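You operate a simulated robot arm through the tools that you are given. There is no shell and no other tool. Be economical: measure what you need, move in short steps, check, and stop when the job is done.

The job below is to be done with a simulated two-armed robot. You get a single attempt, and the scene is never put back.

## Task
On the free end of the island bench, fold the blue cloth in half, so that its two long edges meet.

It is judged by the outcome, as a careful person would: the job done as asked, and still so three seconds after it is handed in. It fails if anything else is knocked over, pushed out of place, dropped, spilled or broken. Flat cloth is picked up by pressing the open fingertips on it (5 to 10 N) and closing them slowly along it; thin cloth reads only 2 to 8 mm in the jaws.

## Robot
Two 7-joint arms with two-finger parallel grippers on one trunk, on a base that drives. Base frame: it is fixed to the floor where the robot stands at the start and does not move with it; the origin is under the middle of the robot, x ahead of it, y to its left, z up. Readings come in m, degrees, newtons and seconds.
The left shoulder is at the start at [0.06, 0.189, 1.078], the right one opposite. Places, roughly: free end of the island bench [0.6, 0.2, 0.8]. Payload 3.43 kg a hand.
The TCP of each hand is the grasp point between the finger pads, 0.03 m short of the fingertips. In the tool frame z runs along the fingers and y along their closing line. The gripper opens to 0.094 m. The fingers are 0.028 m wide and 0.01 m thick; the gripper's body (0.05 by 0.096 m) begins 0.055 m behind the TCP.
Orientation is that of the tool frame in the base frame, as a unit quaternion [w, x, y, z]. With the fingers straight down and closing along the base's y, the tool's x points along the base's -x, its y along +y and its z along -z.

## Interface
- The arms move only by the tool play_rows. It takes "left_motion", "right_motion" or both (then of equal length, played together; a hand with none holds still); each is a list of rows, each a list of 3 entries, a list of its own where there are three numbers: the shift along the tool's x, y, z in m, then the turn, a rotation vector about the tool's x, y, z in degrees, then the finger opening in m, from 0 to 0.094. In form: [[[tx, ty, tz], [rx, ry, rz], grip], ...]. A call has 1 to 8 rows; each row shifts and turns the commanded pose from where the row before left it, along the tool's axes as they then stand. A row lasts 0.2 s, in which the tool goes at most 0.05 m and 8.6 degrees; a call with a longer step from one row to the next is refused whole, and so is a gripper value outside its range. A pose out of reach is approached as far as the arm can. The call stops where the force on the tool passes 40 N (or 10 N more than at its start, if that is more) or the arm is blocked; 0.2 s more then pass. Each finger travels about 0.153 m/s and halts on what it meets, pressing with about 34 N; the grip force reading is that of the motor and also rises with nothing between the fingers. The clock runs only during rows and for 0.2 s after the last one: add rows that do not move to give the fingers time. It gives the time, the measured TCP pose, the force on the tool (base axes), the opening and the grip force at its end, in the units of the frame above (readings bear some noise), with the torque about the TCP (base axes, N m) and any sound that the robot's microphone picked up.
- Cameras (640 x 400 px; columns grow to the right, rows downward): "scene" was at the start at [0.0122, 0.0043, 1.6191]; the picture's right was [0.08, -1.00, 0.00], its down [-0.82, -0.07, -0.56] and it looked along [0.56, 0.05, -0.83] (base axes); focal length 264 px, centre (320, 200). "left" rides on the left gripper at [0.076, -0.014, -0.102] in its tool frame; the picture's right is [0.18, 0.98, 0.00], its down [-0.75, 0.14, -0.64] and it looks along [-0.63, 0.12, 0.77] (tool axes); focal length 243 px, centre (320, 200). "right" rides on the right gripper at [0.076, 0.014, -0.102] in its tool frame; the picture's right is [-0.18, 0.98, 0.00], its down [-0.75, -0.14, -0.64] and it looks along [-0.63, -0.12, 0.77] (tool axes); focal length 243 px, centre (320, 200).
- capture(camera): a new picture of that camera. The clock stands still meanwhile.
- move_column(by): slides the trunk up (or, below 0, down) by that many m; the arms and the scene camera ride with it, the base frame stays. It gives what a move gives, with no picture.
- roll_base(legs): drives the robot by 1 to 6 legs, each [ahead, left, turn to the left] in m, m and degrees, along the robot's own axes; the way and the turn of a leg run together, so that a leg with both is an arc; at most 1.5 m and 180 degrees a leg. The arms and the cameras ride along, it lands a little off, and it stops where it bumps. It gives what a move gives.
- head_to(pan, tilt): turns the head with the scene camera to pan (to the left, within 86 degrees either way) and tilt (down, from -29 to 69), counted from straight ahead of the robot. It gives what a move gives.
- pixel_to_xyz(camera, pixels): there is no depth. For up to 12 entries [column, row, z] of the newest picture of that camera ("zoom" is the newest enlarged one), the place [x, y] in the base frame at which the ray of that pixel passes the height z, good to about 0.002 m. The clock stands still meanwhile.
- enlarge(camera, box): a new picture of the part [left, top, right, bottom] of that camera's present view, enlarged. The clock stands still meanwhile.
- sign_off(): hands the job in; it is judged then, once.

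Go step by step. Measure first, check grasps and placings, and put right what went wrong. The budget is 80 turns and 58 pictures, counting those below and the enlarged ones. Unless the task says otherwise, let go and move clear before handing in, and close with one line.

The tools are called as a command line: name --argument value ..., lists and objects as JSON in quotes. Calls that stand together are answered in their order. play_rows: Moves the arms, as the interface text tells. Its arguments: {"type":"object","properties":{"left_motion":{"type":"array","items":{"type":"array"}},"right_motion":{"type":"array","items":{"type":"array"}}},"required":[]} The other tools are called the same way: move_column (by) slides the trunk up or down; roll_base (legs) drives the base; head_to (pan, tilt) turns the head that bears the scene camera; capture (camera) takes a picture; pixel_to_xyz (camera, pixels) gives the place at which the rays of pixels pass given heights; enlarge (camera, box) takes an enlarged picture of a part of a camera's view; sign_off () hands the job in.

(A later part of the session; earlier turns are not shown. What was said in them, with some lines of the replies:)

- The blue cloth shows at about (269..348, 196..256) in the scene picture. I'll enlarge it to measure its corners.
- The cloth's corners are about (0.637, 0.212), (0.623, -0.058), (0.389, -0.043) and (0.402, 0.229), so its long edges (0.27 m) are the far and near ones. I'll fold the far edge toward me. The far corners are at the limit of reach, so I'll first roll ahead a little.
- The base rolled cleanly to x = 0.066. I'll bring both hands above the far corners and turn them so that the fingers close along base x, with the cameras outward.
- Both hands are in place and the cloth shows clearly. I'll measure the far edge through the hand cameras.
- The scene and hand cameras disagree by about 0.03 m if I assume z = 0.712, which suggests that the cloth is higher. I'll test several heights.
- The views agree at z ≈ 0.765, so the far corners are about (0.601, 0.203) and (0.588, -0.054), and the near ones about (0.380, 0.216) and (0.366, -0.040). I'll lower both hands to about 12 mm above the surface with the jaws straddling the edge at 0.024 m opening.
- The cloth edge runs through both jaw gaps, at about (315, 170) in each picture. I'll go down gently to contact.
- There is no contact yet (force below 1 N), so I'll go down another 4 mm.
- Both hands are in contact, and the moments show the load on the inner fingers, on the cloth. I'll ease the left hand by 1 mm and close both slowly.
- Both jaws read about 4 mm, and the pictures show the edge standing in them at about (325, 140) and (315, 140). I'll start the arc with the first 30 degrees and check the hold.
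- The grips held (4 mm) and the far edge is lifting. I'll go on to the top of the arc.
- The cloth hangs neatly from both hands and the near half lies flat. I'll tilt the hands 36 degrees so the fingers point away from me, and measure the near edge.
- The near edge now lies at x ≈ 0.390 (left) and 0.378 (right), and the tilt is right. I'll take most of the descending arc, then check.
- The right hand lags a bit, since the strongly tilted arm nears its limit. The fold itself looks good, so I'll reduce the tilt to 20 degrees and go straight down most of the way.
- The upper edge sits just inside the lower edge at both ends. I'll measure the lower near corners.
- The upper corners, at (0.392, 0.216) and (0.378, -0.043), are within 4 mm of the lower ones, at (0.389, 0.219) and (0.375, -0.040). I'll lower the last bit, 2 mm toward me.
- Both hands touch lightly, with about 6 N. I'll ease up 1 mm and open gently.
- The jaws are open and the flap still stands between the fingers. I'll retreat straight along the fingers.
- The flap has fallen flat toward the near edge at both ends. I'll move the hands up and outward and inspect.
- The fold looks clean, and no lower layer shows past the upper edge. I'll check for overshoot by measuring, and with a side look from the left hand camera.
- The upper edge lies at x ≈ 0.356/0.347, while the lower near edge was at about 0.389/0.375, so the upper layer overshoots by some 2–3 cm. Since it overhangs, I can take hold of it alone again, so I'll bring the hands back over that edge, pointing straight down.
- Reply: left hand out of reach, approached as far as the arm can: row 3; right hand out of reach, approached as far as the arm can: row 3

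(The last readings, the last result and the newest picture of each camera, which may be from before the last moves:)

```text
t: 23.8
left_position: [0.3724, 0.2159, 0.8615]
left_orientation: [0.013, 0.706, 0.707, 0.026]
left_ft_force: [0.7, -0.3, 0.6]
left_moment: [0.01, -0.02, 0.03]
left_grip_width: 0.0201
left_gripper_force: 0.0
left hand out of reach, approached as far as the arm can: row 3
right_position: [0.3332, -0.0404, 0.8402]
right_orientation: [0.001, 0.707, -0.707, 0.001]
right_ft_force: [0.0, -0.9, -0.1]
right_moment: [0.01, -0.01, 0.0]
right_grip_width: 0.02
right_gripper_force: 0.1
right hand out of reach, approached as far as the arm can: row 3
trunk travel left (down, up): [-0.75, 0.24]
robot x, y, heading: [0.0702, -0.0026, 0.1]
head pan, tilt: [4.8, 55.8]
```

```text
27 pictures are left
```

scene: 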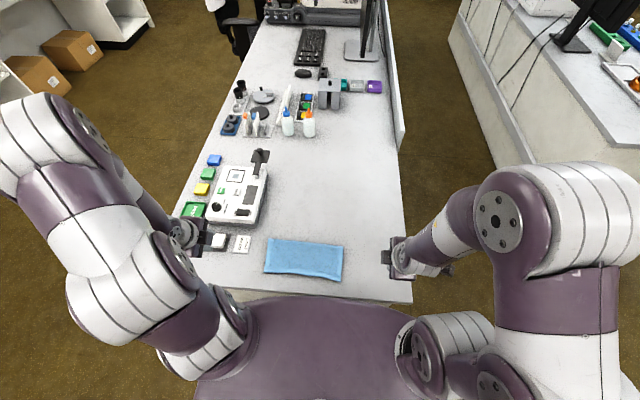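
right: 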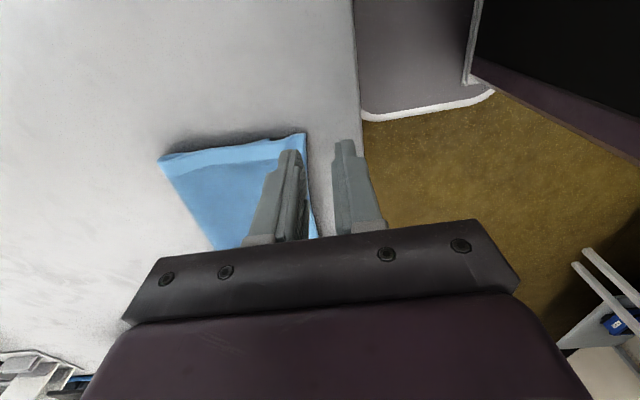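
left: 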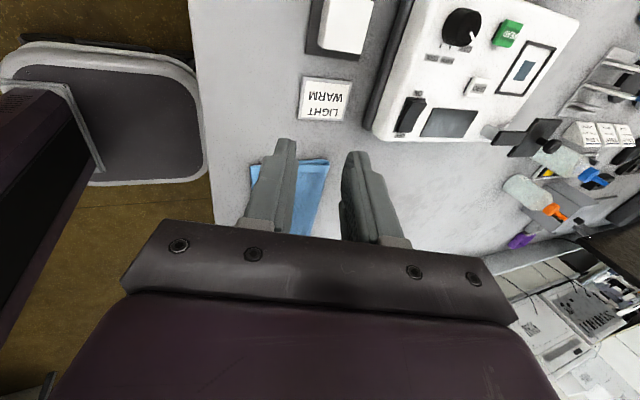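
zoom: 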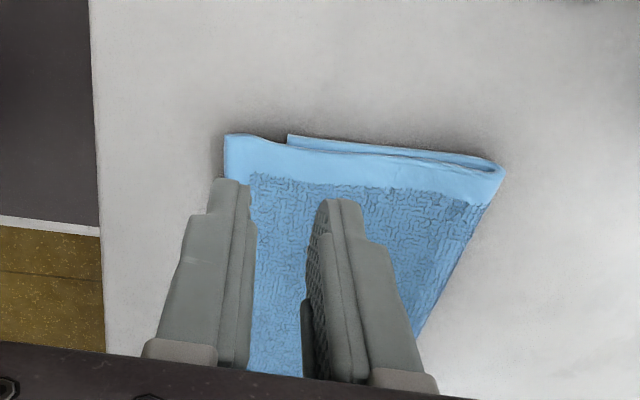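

Confirmed: in the zoom the lower corner is at (288, 135) and the upper one at (225, 135). The hands are cramped this close in, so I'll measure the gap and roll the base back 0.1 m.

pixel_to_xyz --camera "zoom" --pixels '[[288, 136, 0.765], [226, 136, 0.768], [505, 168, 0.768]]'

pixel_to_xyz --camera "right" --pixels '[[305, 132, 0.768], [158, 157, 0.768]]'

roll_base --legs '[[-0.1, 0, 0]]'

```text
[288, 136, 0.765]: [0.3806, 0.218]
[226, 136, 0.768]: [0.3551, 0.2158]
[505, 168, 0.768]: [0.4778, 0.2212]
```

```text
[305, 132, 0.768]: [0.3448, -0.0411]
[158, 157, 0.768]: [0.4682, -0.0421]
```

```text
t: 25.0
left_position: [0.272, 0.2163, 0.8616]
left_orientation: [0.014, 0.705, 0.708, 0.026]
left_ft_force: [-0.5, 1.3, -0.6]
left_moment: [0.01, 0.02, -0.04]
left_grip_width: 0.0198
left_gripper_force: 0.2
right_position: [0.234, -0.0404, 0.8416]
right_orientation: [0.0, -0.707, 0.708, 0.0]
right_ft_force: [-0.3, 0.8, -0.5]
right_moment: [0.04, 0.0, 0.04]
right_grip_width: 0.0201
right_gripper_force: 0.0
trunk travel left (down, up): [-0.75, 0.24]
robot x, y, heading: [-0.0313, -0.0009, -0.0]
head pan, tilt: [4.8, 55.8]
```

The base is back by 0.1 m. The overshoot is 25 mm (upper edge 0.355, lower 0.381 on the left). I'll bring the hands over the upper edge.

play_rows --left_motion '[[[-0.007, 0.022, 0], [0, 0, 0], 0.02], [[-0.007, 0.022, 0], [0, 0, 0], 0.02], [[-0.007, 0.022, 0], [0, 0, 0], 0.02], [[-0.007, 0.022, 0], [0, 0, 0], 0.02], [[0, 0, 0], [0, 0, 0], 0.02]]' --right_motion '[[[-0.006, -0.029, -0.005], [0, 0, 0], 0.02], [[-0.006, -0.029, -0.005], [0, 0, 0], 0.02], [[-0.006, -0.029, -0.005], [0, 0, 0], 0.02], [[-0.006, -0.029, -0.005], [0, 0, 0], 0.02], [[0, 0, 0], [0, 0, 0], 0.02]]'

```text
t: 26.2
left_position: [0.3594, 0.1882, 0.8658]
left_orientation: [0.013, 0.706, 0.708, 0.026]
left_ft_force: [-0.1, -0.6, 1.1]
left_moment: [-0.01, 0.0, 0.0]
left_grip_width: 0.0202
left_gripper_force: 0.1
right_position: [0.341, -0.0196, 0.8589]
right_orientation: [0.001, 0.708, -0.707, 0.0]
right_ft_force: [-0.5, 0.2, 0.3]
right_moment: [-0.01, -0.01, -0.04]
right_grip_width: 0.02
right_gripper_force: 0.0
right hand out of reach, approached as far as the arm can: row 3
trunk travel left (down, up): [-0.75, 0.24]
robot x, y, heading: [-0.0335, 0.0002, 0.2]
head pan, tilt: [4.8, 55.8]
```

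The left hand is well placed, and the right one reports a reach limit although it is only 8 mm off. I'll nudge both and see.

play_rows --left_motion '[[[0, 0, 0.01], [3, 0, 0], 0.02], [[0, 0, 0.01], [0, 0, 0], 0.02], [[0, 0, 0], [0, 0, 0], 0.02]]' --right_motion '[[[0, -0.004, 0.007], [0, 0, 0], 0.02], [[0, -0.004, 0.007], [0, 0, 0], 0.02], [[0, 0, 0], [0, 0, 0], 0.02]]'

capture --camera "left"

capture --camera "right"

```text
t: 27.0
left_position: [0.3622, 0.1887, 0.8519]
left_orientation: [-0.005, 0.706, 0.708, 0.007]
left_ft_force: [-0.2, 0.6, 0.1]
left_moment: [0.01, 0.01, 0.05]
left_grip_width: 0.0197
left_gripper_force: 0.0
left hand out of reach, approached as far as the arm can: row 1
right_position: [0.3502, -0.021, 0.8457]
right_orientation: [0.0, 0.707, -0.707, 0.0]
right_ft_force: [0.5, 0.2, 0.2]
right_moment: [-0.02, -0.02, 0.03]
right_grip_width: 0.0197
right_gripper_force: 0.0
trunk travel left (down, up): [-0.75, 0.24]
robot x, y, heading: [-0.0293, 0.002, 0.3]
head pan, tilt: [4.8, 55.8]
```

```text
26 pictures are left
```

left: 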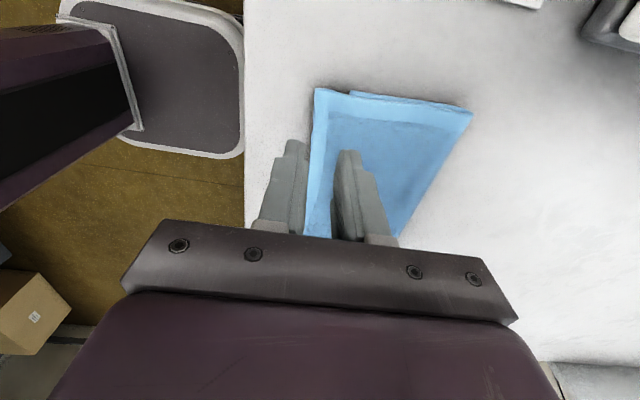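

```text
25 pictures are left
```

right: 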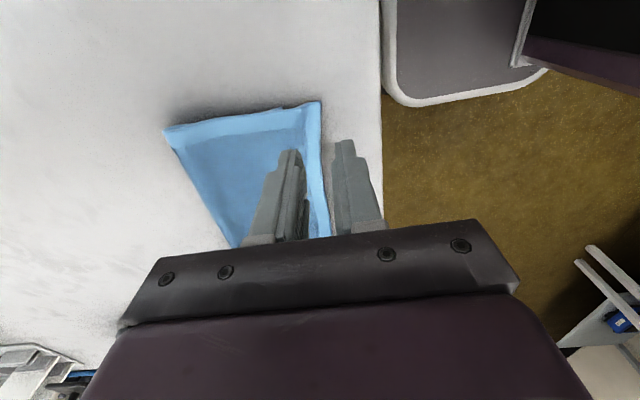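

The positions are good now: left (0.362, 0.189) and right (0.350, -0.021). I'll measure the upper edge at the fingers and the lower corners.

pixel_to_xyz --camera "left" --pixels '[[314, 88, 0.768], [312, 140, 0.768], [309, 180, 0.768], [349, 92, 0.765], [473, 112, 0.768]]'

pixel_to_xyz --camera "right" --pixels '[[320, 101, 0.768], [322, 140, 0.768], [325, 180, 0.768], [283, 108, 0.765], [164, 130, 0.768]]'

```text
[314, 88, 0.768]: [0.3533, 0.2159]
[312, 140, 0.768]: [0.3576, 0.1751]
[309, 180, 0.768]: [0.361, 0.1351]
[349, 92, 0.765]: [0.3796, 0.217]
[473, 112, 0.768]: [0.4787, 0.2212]
```

```text
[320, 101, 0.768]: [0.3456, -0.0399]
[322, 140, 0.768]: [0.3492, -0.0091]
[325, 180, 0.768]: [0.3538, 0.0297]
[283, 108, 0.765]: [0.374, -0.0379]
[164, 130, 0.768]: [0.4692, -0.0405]
```

The overshoot is 26–28 mm at both ends, with the lower edge at 0.380/0.374. I'll descend to just above contact.

play_rows --left_motion '[[[0, -0.001, 0.02], [0, 0, 0], 0.02], [[0, 0, 0.02], [0, 0, 0], 0.02], [[0, 0, 0.01], [0, 0, 0], 0.02], [[0, 0, 0.004], [0, 0, 0], 0.02], [[0, 0, 0], [0, 0, 0], 0.02]]' --right_motion '[[[0, -0.001, 0.018], [0, 0, 0], 0.02], [[0, 0, 0.018], [0, 0, 0], 0.02], [[0, 0, 0.008], [0, 0, 0], 0.02], [[0, 0, 0.004], [0, 0, 0], 0.02], [[0, 0, 0], [0, 0, 0], 0.02]]'

```text
t: 28.2
left_position: [0.3627, 0.1902, 0.7992]
left_orientation: [-0.005, 0.707, 0.707, 0.007]
left_ft_force: [-0.6, -0.2, 0.8]
left_moment: [0.0, -0.01, 0.0]
left_grip_width: 0.0202
left_gripper_force: 0.1
right_position: [0.351, -0.0195, 0.7972]
right_orientation: [0.0, 0.707, -0.707, 0.0]
right_ft_force: [0.3, -0.3, 0.5]
right_moment: [-0.02, 0.0, 0.01]
right_grip_width: 0.02
right_gripper_force: 0.0
trunk travel left (down, up): [-0.75, 0.24]
robot x, y, heading: [-0.0273, -0.0026, -0.0]
head pan, tilt: [4.8, 55.8]
```

There is no contact yet, so I'll ease down the last millimetres.

play_rows --left_motion '[[[0, -0.0015, 0.002], [0, 0, 0], 0.02], [[0, 0, 0.002], [0, 0, 0], 0.02], [[0, 0, 0.0015], [0, 0, 0], 0.02], [[0, 0, 0.001], [0, 0, 0], 0.02]]' --right_motion '[[[0, 0, 0.001], [0, 0, 0], 0.02], [[0, 0, 0.001], [0, 0, 0], 0.02], [[0, 0, 0.001], [0, 0, 0], 0.02], [[0, 0, 0.001], [0, 0, 0], 0.02]]'

capture --camera "left"

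capture --camera "right"

```text
t: 29.2
left_position: [0.3602, 0.1904, 0.795]
left_orientation: [-0.004, 0.706, 0.709, 0.008]
left_ft_force: [1.1, 2.3, 18.7]
left_moment: [0.01, -0.4, 0.08]
left_grip_width: 0.0207
left_gripper_force: 0.0
right_position: [0.3487, -0.0206, 0.7948]
right_orientation: [-0.002, 0.708, -0.707, 0.0]
right_ft_force: [1.7, 0.2, 5.4]
right_moment: [0.0, -0.17, 0.03]
right_grip_width: 0.0206
right_gripper_force: 0.9
trunk travel left (down, up): [-0.75, 0.24]
robot x, y, heading: [-0.0298, -0.001, 0.6]
head pan, tilt: [4.8, 55.8]
```

```text
24 pictures are left
```

left: 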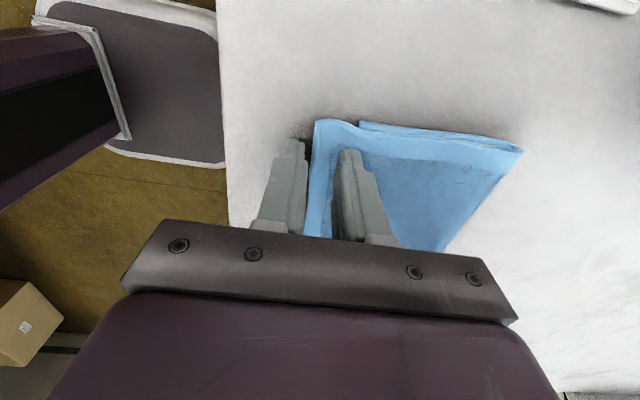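

```text
23 pictures are left
```

right: 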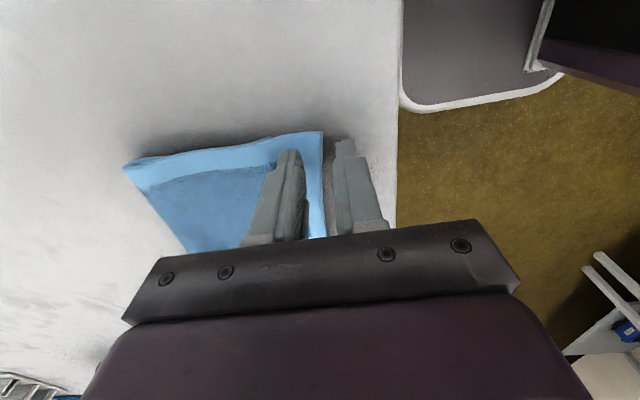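

Contact is on the cloth-side fingers. The left hand presses a bit hard (19 N), so I'll ease it, shift it 2 mm toward me, and close both slowly.

play_rows --left_motion '[[[0, -0.002, -0.0015], [0, 0, 0], 0.02], [[0, 0, 0], [0, 0, 0], 0.017], [[0, 0, 0], [0, 0, 0], 0.014], [[0, 0, 0], [0, 0, 0], 0.011], [[0, 0, 0.0003], [0, 0, 0], 0.008], [[0, 0, 0], [0, 0, 0], 0.004], [[0, 0, 0], [0, 0, 0], 0.0], [[0, 0, 0], [0, 0, 0], 0.0]]' --right_motion '[[[0, -0.001, 0.0005], [0, 0, 0], 0.02], [[0, 0, 0], [0, 0, 0], 0.017], [[0, 0, 0], [0, 0, 0], 0.014], [[0, 0, 0], [0, 0, 0], 0.011], [[0, 0, 0], [0, 0, 0], 0.008], [[0, 0, 0], [0, 0, 0], 0.004], [[0, 0, 0], [0, 0, 0], 0.0], [[0, 0, 0], [0, 0, 0], 0.0]]'

capture --camera "left"

capture --camera "right"

```text
t: 31.0
left_position: [0.3589, 0.1902, 0.7955]
left_orientation: [-0.005, 0.707, 0.707, 0.008]
left_ft_force: [-0.1, -0.5, 3.4]
left_moment: [0.03, 0.01, -0.01]
left_grip_width: 0.0023
left_gripper_force: 33.9
right_position: [0.3515, -0.0197, 0.7945]
right_orientation: [0.0, 0.707, -0.707, 0.001]
right_ft_force: [3.8, 1.1, 18.9]
right_moment: [0.0, -0.21, -0.03]
right_grip_width: 0.0028
right_gripper_force: 34.5
trunk travel left (down, up): [-0.75, 0.24]
robot x, y, heading: [-0.0278, 0.0008, 0.3]
head pan, tilt: [4.8, 55.8]
```

```text
22 pictures are left
```

left: 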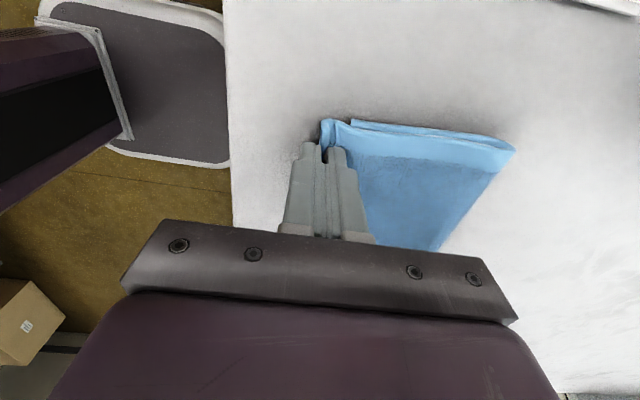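

```text
21 pictures are left
```

right: 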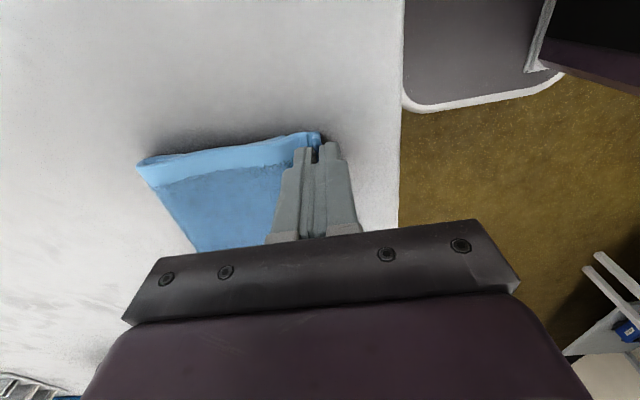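

Both hands hold only the upper layer (2.3 and 2.8 mm). I'll lift it back up and away along a slack path to about above the ideal fold line (x ≈ 0.49).

play_rows --left_motion '[[[0, 0.0164, -0.0118], [0, 0, 0], 0.0], [[0, 0.0164, -0.0118], [0, 0, 0], 0.0], [[0, 0.0164, -0.0118], [0, 0, 0], 0.0], [[0, 0.0164, -0.0118], [0, 0, 0], 0.0], [[0, 0.0164, -0.0118], [0, 0, 0], 0.0], [[0, 0.0164, -0.0118], [0, 0, 0], 0.0], [[0, 0.0164, -0.0118], [0, 0, 0], 0.0], [[0, 0.0164, -0.0118], [0, 0, 0], 0.0]]' --right_motion '[[[0, -0.0164, -0.0118], [0, 0, 0], 0.0], [[0, -0.0164, -0.0118], [0, 0, 0], 0.0], [[0, -0.0164, -0.0118], [0, 0, 0], 0.0], [[0, -0.0164, -0.0118], [0, 0, 0], 0.0], [[0, -0.0164, -0.0118], [0, 0, 0], 0.0], [[0, -0.0164, -0.0118], [0, 0, 0], 0.0], [[0, -0.0164, -0.0118], [0, 0, 0], 0.0], [[0, -0.0164, -0.0118], [0, 0, 0], 0.0]]'

enlarge --camera "scene" --box '[220, 140, 420, 265]'

```text
t: 32.8
left_position: [0.4911, 0.1877, 0.8893]
left_orientation: [-0.006, 0.707, 0.707, 0.007]
left_ft_force: [-0.5, -0.2, -0.2]
left_moment: [-0.02, 0.02, -0.03]
left_grip_width: 0.0023
left_gripper_force: 34.2
right_position: [0.4824, -0.0204, 0.8865]
right_orientation: [-0.001, -0.707, 0.707, 0.0]
right_ft_force: [1.0, 0.2, -0.2]
right_moment: [-0.01, -0.01, -0.01]
right_grip_width: 0.0023
right_gripper_force: 33.6
trunk travel left (down, up): [-0.75, 0.24]
robot x, y, heading: [-0.0312, 0.0015, 0.1]
head pan, tilt: [4.8, 55.8]
```

```text
3.20 times, centred on (320, 202) of scene
```

zoom: 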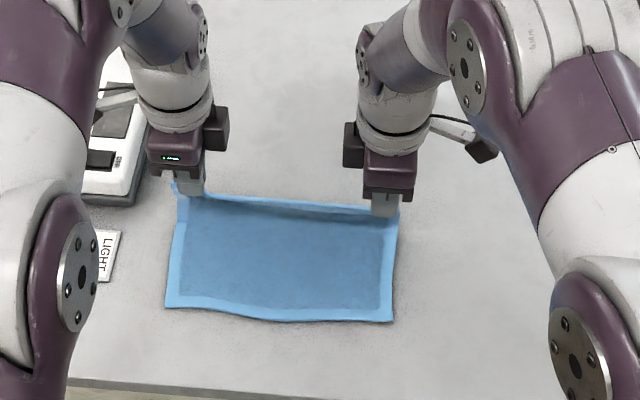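

pixel_to_xyz --camera "zoom" --pixels '[[165, 307, 0.765], [393, 321, 0.765], [190, 309, 0.765], [280, 320, 0.765], [370, 321, 0.765]]'

```text
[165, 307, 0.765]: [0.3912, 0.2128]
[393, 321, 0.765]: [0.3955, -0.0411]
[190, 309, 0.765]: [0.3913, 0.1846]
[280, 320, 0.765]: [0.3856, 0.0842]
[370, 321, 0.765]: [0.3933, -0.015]
```

The lower near edge is now at x ≈ 0.391–0.394, nearly straight. I'll lay the upper edge down again along an arc, stopping about 8 mm above contact, to end 12 mm inside that edge.

play_rows --left_motion '[[[0, -0.0174, 0.0016], [0, 0, 0], 0.0], [[0, -0.0167, 0.0048], [0, 0, 0], 0.0], [[0, -0.0154, 0.0078], [0, 0, 0], 0.0], [[0, -0.0134, 0.0104], [0, 0, 0], 0.0], [[0, -0.011, 0.0127], [0, 0, 0], 0.0], [[0, -0.0083, 0.0145], [0, 0, 0], 0.0], [[0, -0.0051, 0.0158], [0, 0, 0], 0.0], [[0, -0.0017, 0.0164], [0, 0, 0], 0.0]]' --right_motion '[[[0, 0.0155, 0.0015], [0, 0, 0], 0.0], [[0, 0.0149, 0.0046], [0, 0, 0], 0.0], [[0, 0.0137, 0.0076], [0, 0, 0], 0.0], [[0, 0.012, 0.0101], [0, 0, 0], 0.0], [[0, 0.0098, 0.0123], [0, 0, 0], 0.0], [[0, 0.0074, 0.0141], [0, 0, 0], 0.0], [[0, 0.0045, 0.0153], [0, 0, 0], 0.0], [[0, 0.0015, 0.0159], [0, 0, 0], 0.0]]'

capture --camera "left"

capture --camera "right"

```text
t: 34.6
left_position: [0.4011, 0.1894, 0.8036]
left_orientation: [-0.005, 0.707, 0.708, 0.007]
left_ft_force: [-0.2, -1.0, 1.3]
left_moment: [-0.03, 0.03, 0.01]
left_grip_width: 0.0025
left_gripper_force: 33.7
right_position: [0.4034, -0.0198, 0.8056]
right_orientation: [0.0, -0.707, 0.707, 0.0]
right_ft_force: [0.2, 0.3, 1.5]
right_moment: [0.02, 0.0, -0.01]
right_grip_width: 0.0018
right_gripper_force: 34.4
trunk travel left (down, up): [-0.75, 0.24]
robot x, y, heading: [-0.0307, 0.0012, -0.0]
head pan, tilt: [4.8, 55.8]
```

```text
19 pictures are left
```

left: 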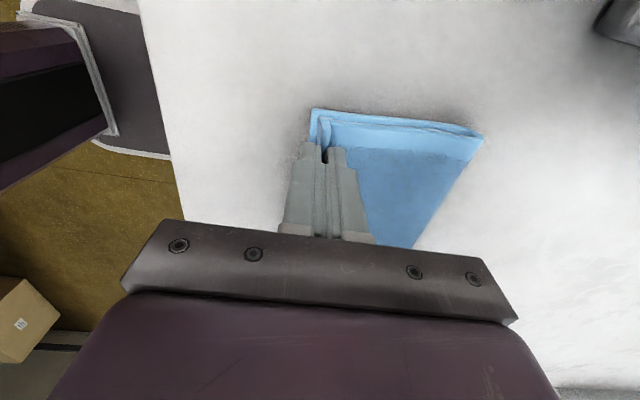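

```text
18 pictures are left
```

right: 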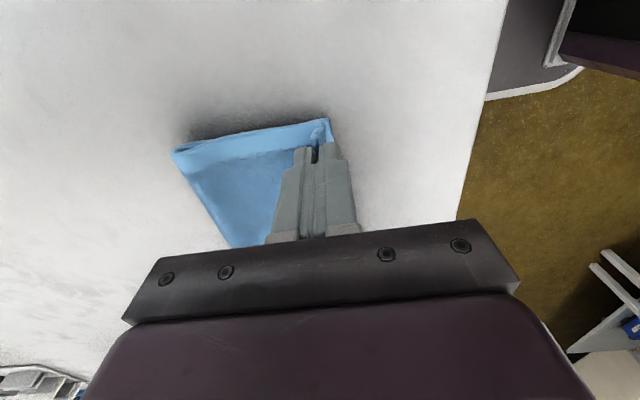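

The flaps stand about 8–12 mm inside the lower edge: left flap (320, 122) against corner (310, 108), right flap (318, 128) against corner (330, 118). I'll lower 6 mm, open gently, and rise straight up.

play_rows --left_motion '[[[0, 0, 0.003], [0, 0, 0], 0.0], [[0, 0, 0.002], [0, 0, 0], 0.0], [[0, 0, 0], [0, 0, 0], 0.005], [[0, 0, 0], [0, 0, 0], 0.008], [[0, 0, 0], [0, 0, 0], 0.012], [[0, 0, 0], [0, 0, 0], 0.016], [[0, 0, 0], [0, 0, 0], 0.016]]' --right_motion '[[[0, 0, 0.003], [0, 0, 0], 0.0], [[0, 0, 0.003], [0, 0, 0], 0.0], [[0, 0, 0], [0, 0, 0], 0.005], [[0, 0, 0], [0, 0, 0], 0.008], [[0, 0, 0], [0, 0, 0], 0.012], [[0, 0, 0], [0, 0, 0], 0.016], [[0, 0, 0], [0, 0, 0], 0.016]]'

play_rows --left_motion '[[[0, 0, -0.005], [0, 0, 0], 0.02], [[0, 0, -0.008], [0, 0, 0], 0.02], [[0, 0, -0.012], [0, 0, 0], 0.02], [[0, 0, -0.02], [0, 0, 0], 0.02], [[0, 0, -0.03], [0, 0, 0], 0.02]]' --right_motion '[[[0, 0, -0.005], [0, 0, 0], 0.02], [[0, 0, -0.008], [0, 0, 0], 0.02], [[0, 0, -0.012], [0, 0, 0], 0.02], [[0, 0, -0.02], [0, 0, 0], 0.02], [[0, 0, -0.03], [0, 0, 0], 0.02]]'

capture --camera "left"

capture --camera "right"

```text
t: 36.2
left_position: [0.401, 0.19, 0.7989]
left_orientation: [-0.005, 0.706, 0.708, 0.006]
left_ft_force: [-0.5, -0.3, 1.6]
left_moment: [0.02, 0.0, 0.01]
left_grip_width: 0.016
left_gripper_force: 0.1
right_position: [0.4033, -0.0191, 0.799]
right_orientation: [-0.001, 0.708, -0.707, 0.0]
right_ft_force: [0.5, 0.3, 0.3]
right_moment: [0.0, 0.01, 0.01]
right_grip_width: 0.016
right_gripper_force: 0.1
trunk travel left (down, up): [-0.75, 0.24]
robot x, y, heading: [-0.0275, 0.002, -0.0]
head pan, tilt: [4.8, 55.8]
```

```text
t: 37.4
left_position: [0.3999, 0.1889, 0.875]
left_orientation: [-0.005, 0.706, 0.708, 0.008]
left_ft_force: [0.0, 0.1, 0.1]
left_moment: [-0.03, -0.01, -0.04]
left_grip_width: 0.0202
left_gripper_force: 0.1
right_position: [0.4034, -0.0204, 0.8756]
right_orientation: [0.0, -0.707, 0.707, -0.001]
right_ft_force: [0.0, -0.6, 0.8]
right_moment: [-0.01, -0.01, 0.01]
right_grip_width: 0.0199
right_gripper_force: 0.1
trunk travel left (down, up): [-0.75, 0.24]
robot x, y, heading: [-0.0294, 0.0038, 0.4]
head pan, tilt: [4.8, 55.8]
```

```text
17 pictures are left
```

left: 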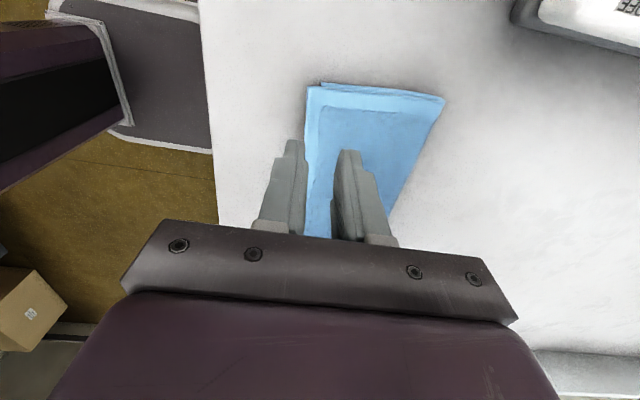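

```text
16 pictures are left
```

right: 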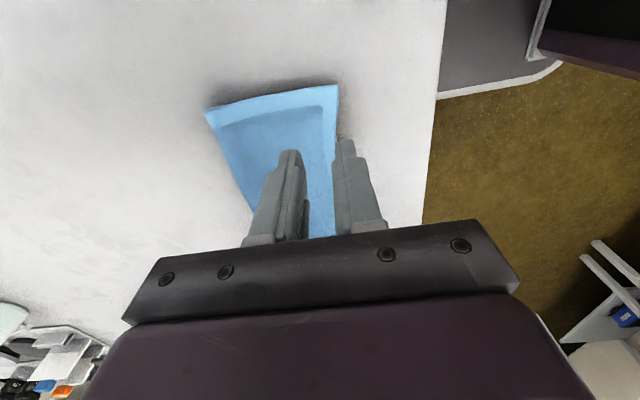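

Much closer. I'll zoom in on both near corners.

enlarge --camera "left" --box '[270, 60, 470, 185]'

pixel_to_xyz --camera "left" --pixels '[[306, 86, 0.768], [321, 82, 0.765], [446, 99, 0.768]]'

enlarge --camera "right" --box '[180, 60, 380, 185]'

pixel_to_xyz --camera "right" --pixels '[[338, 85, 0.768], [205, 112, 0.768]]'

```text
3.20 times, centred on (370, 122) of left
```

zoom: 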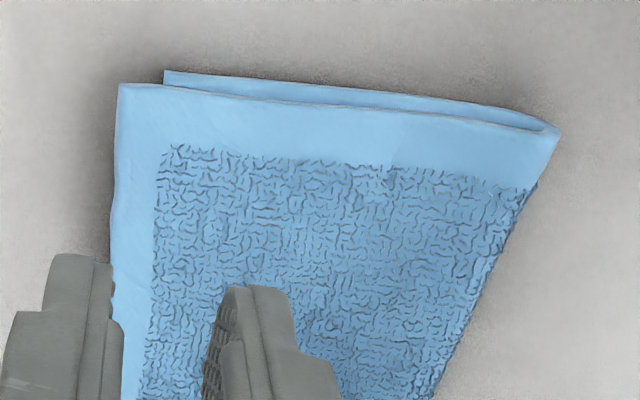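

```text
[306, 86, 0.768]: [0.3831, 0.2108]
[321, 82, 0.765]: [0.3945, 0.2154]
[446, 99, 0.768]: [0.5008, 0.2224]
```

```text
3.20 times, centred on (280, 122) of right
```

zoom: 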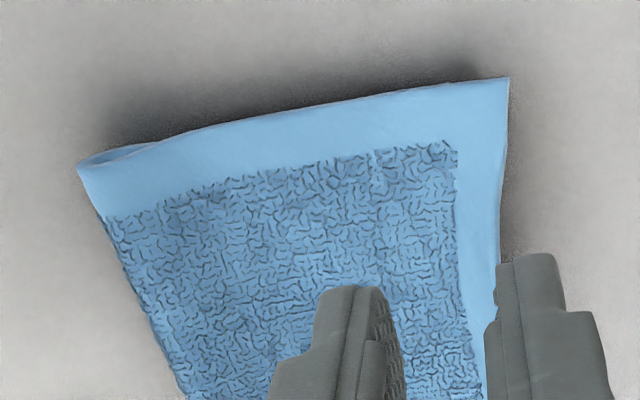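

```text
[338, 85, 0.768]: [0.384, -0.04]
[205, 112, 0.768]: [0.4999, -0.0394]
```

On the left the upper edge overshoots by 11 mm (0.383 against 0.3945), and by about the same on the right. I'd like it closer, so I'll repeat the regrasp with a smaller bite, and first measure the edge at the fingers.

pixel_to_xyz --camera "left" --pixels '[[306, 110, 0.768], [305, 140, 0.768], [305, 165, 0.768]]'

pixel_to_xyz --camera "right" --pixels '[[337, 110, 0.768], [335, 140, 0.768], [334, 165, 0.768]]'

```text
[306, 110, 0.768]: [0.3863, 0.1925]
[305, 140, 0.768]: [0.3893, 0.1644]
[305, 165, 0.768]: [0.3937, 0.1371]
```

```text
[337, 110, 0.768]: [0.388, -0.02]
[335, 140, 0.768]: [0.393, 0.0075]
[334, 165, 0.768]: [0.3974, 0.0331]
```

The upper edge curves (ends 0.386, further in 0.397), while the lower edge bows toward me in the middle, so the current lay may already be balanced. I'll move the hands clear and look at the whole edge.

play_rows --left_motion '[[[0, 0, -0.04], [0, 0, 0], 0.03], [[0.03, -0.01, -0.03], [0, 0, 0], 0.03], [[0.04, -0.02, 0], [0, 0, 0], 0.03], [[0.04, -0.01, 0], [0, 0, 0], 0.03], [[0.03, 0, 0], [0, 0, 0], 0.03]]' --right_motion '[[[0, 0, -0.04], [0, 0, 0], 0.03], [[0.03, 0.01, -0.03], [0, 0, 0], 0.03], [[0.04, 0.02, 0], [0, 0, 0], 0.03], [[0.04, 0.01, 0], [0, 0, 0], 0.03], [[0.03, 0, 0], [0, 0, 0], 0.03]]'

enlarge --camera "scene" --box '[250, 165, 390, 252]'

```text
t: 38.6
left_position: [0.3599, 0.3288, 0.9477]
left_orientation: [-0.005, 0.707, 0.708, 0.007]
left_ft_force: [-0.4, -0.4, 0.4]
left_moment: [0.0, 0.01, -0.01]
left_grip_width: 0.0302
left_gripper_force: 0.1
right_position: [0.365, -0.1605, 0.9451]
right_orientation: [0.0, 0.708, -0.706, 0.001]
right_ft_force: [-0.5, -0.2, -0.3]
right_moment: [0.02, 0.02, -0.04]
right_grip_width: 0.0299
right_gripper_force: 0.1
trunk travel left (down, up): [-0.75, 0.24]
robot x, y, heading: [-0.0316, 0.0036, 0.1]
head pan, tilt: [4.8, 55.8]
```

```text
4.57 times, centred on (320, 208) of scene
```

zoom: 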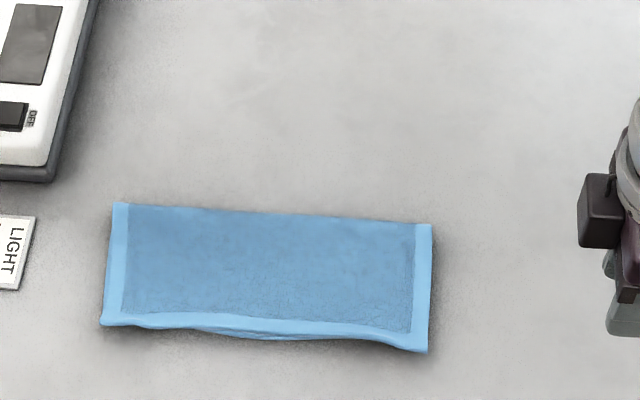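

The lower edge peeks out only in the middle, around (200–380, 335–341), and the upper edge leads only at the corners. I'll measure how far they differ.

pixel_to_xyz --camera "zoom" --pixels '[[101, 325, 0.768], [427, 352, 0.768], [270, 333, 0.768], [270, 341, 0.765], [200, 327, 0.768], [350, 338, 0.768], [113, 202, 0.768], [431, 224, 0.768], [270, 212, 0.768]]'

enlarge --camera "scene" --box '[266, 225, 350, 250]'

```text
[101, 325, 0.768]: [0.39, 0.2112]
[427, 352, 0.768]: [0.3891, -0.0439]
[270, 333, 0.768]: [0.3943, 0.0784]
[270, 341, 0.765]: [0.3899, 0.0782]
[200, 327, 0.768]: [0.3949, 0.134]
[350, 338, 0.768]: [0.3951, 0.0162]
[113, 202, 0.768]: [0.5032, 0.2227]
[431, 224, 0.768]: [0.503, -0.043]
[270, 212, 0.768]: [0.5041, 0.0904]
```

```text
7.62 times, centred on (308, 238) of scene
```

zoom: 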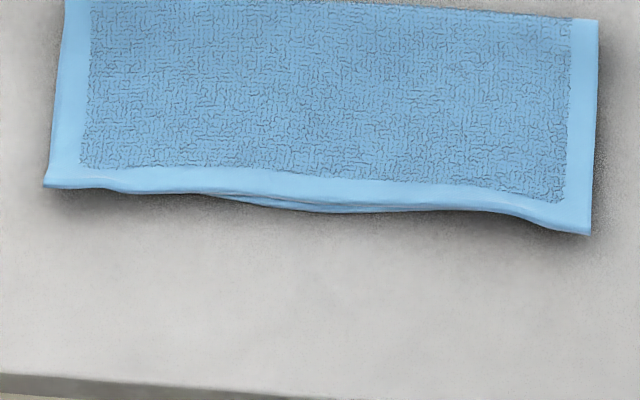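

The edges meet within about 4 mm in the middle and about 10 mm at the corners. The cloth lies flat with its fold line straight at x ≈ 0.503, the hands are clear, and nothing else has moved, so I'm handing it in.

sign_off

```text
The job is handed in.
```

The blue cloth is folded in half on the free end of the bench; its two long edges meet within about 4 mm in the middle and about 10 mm at the corners.
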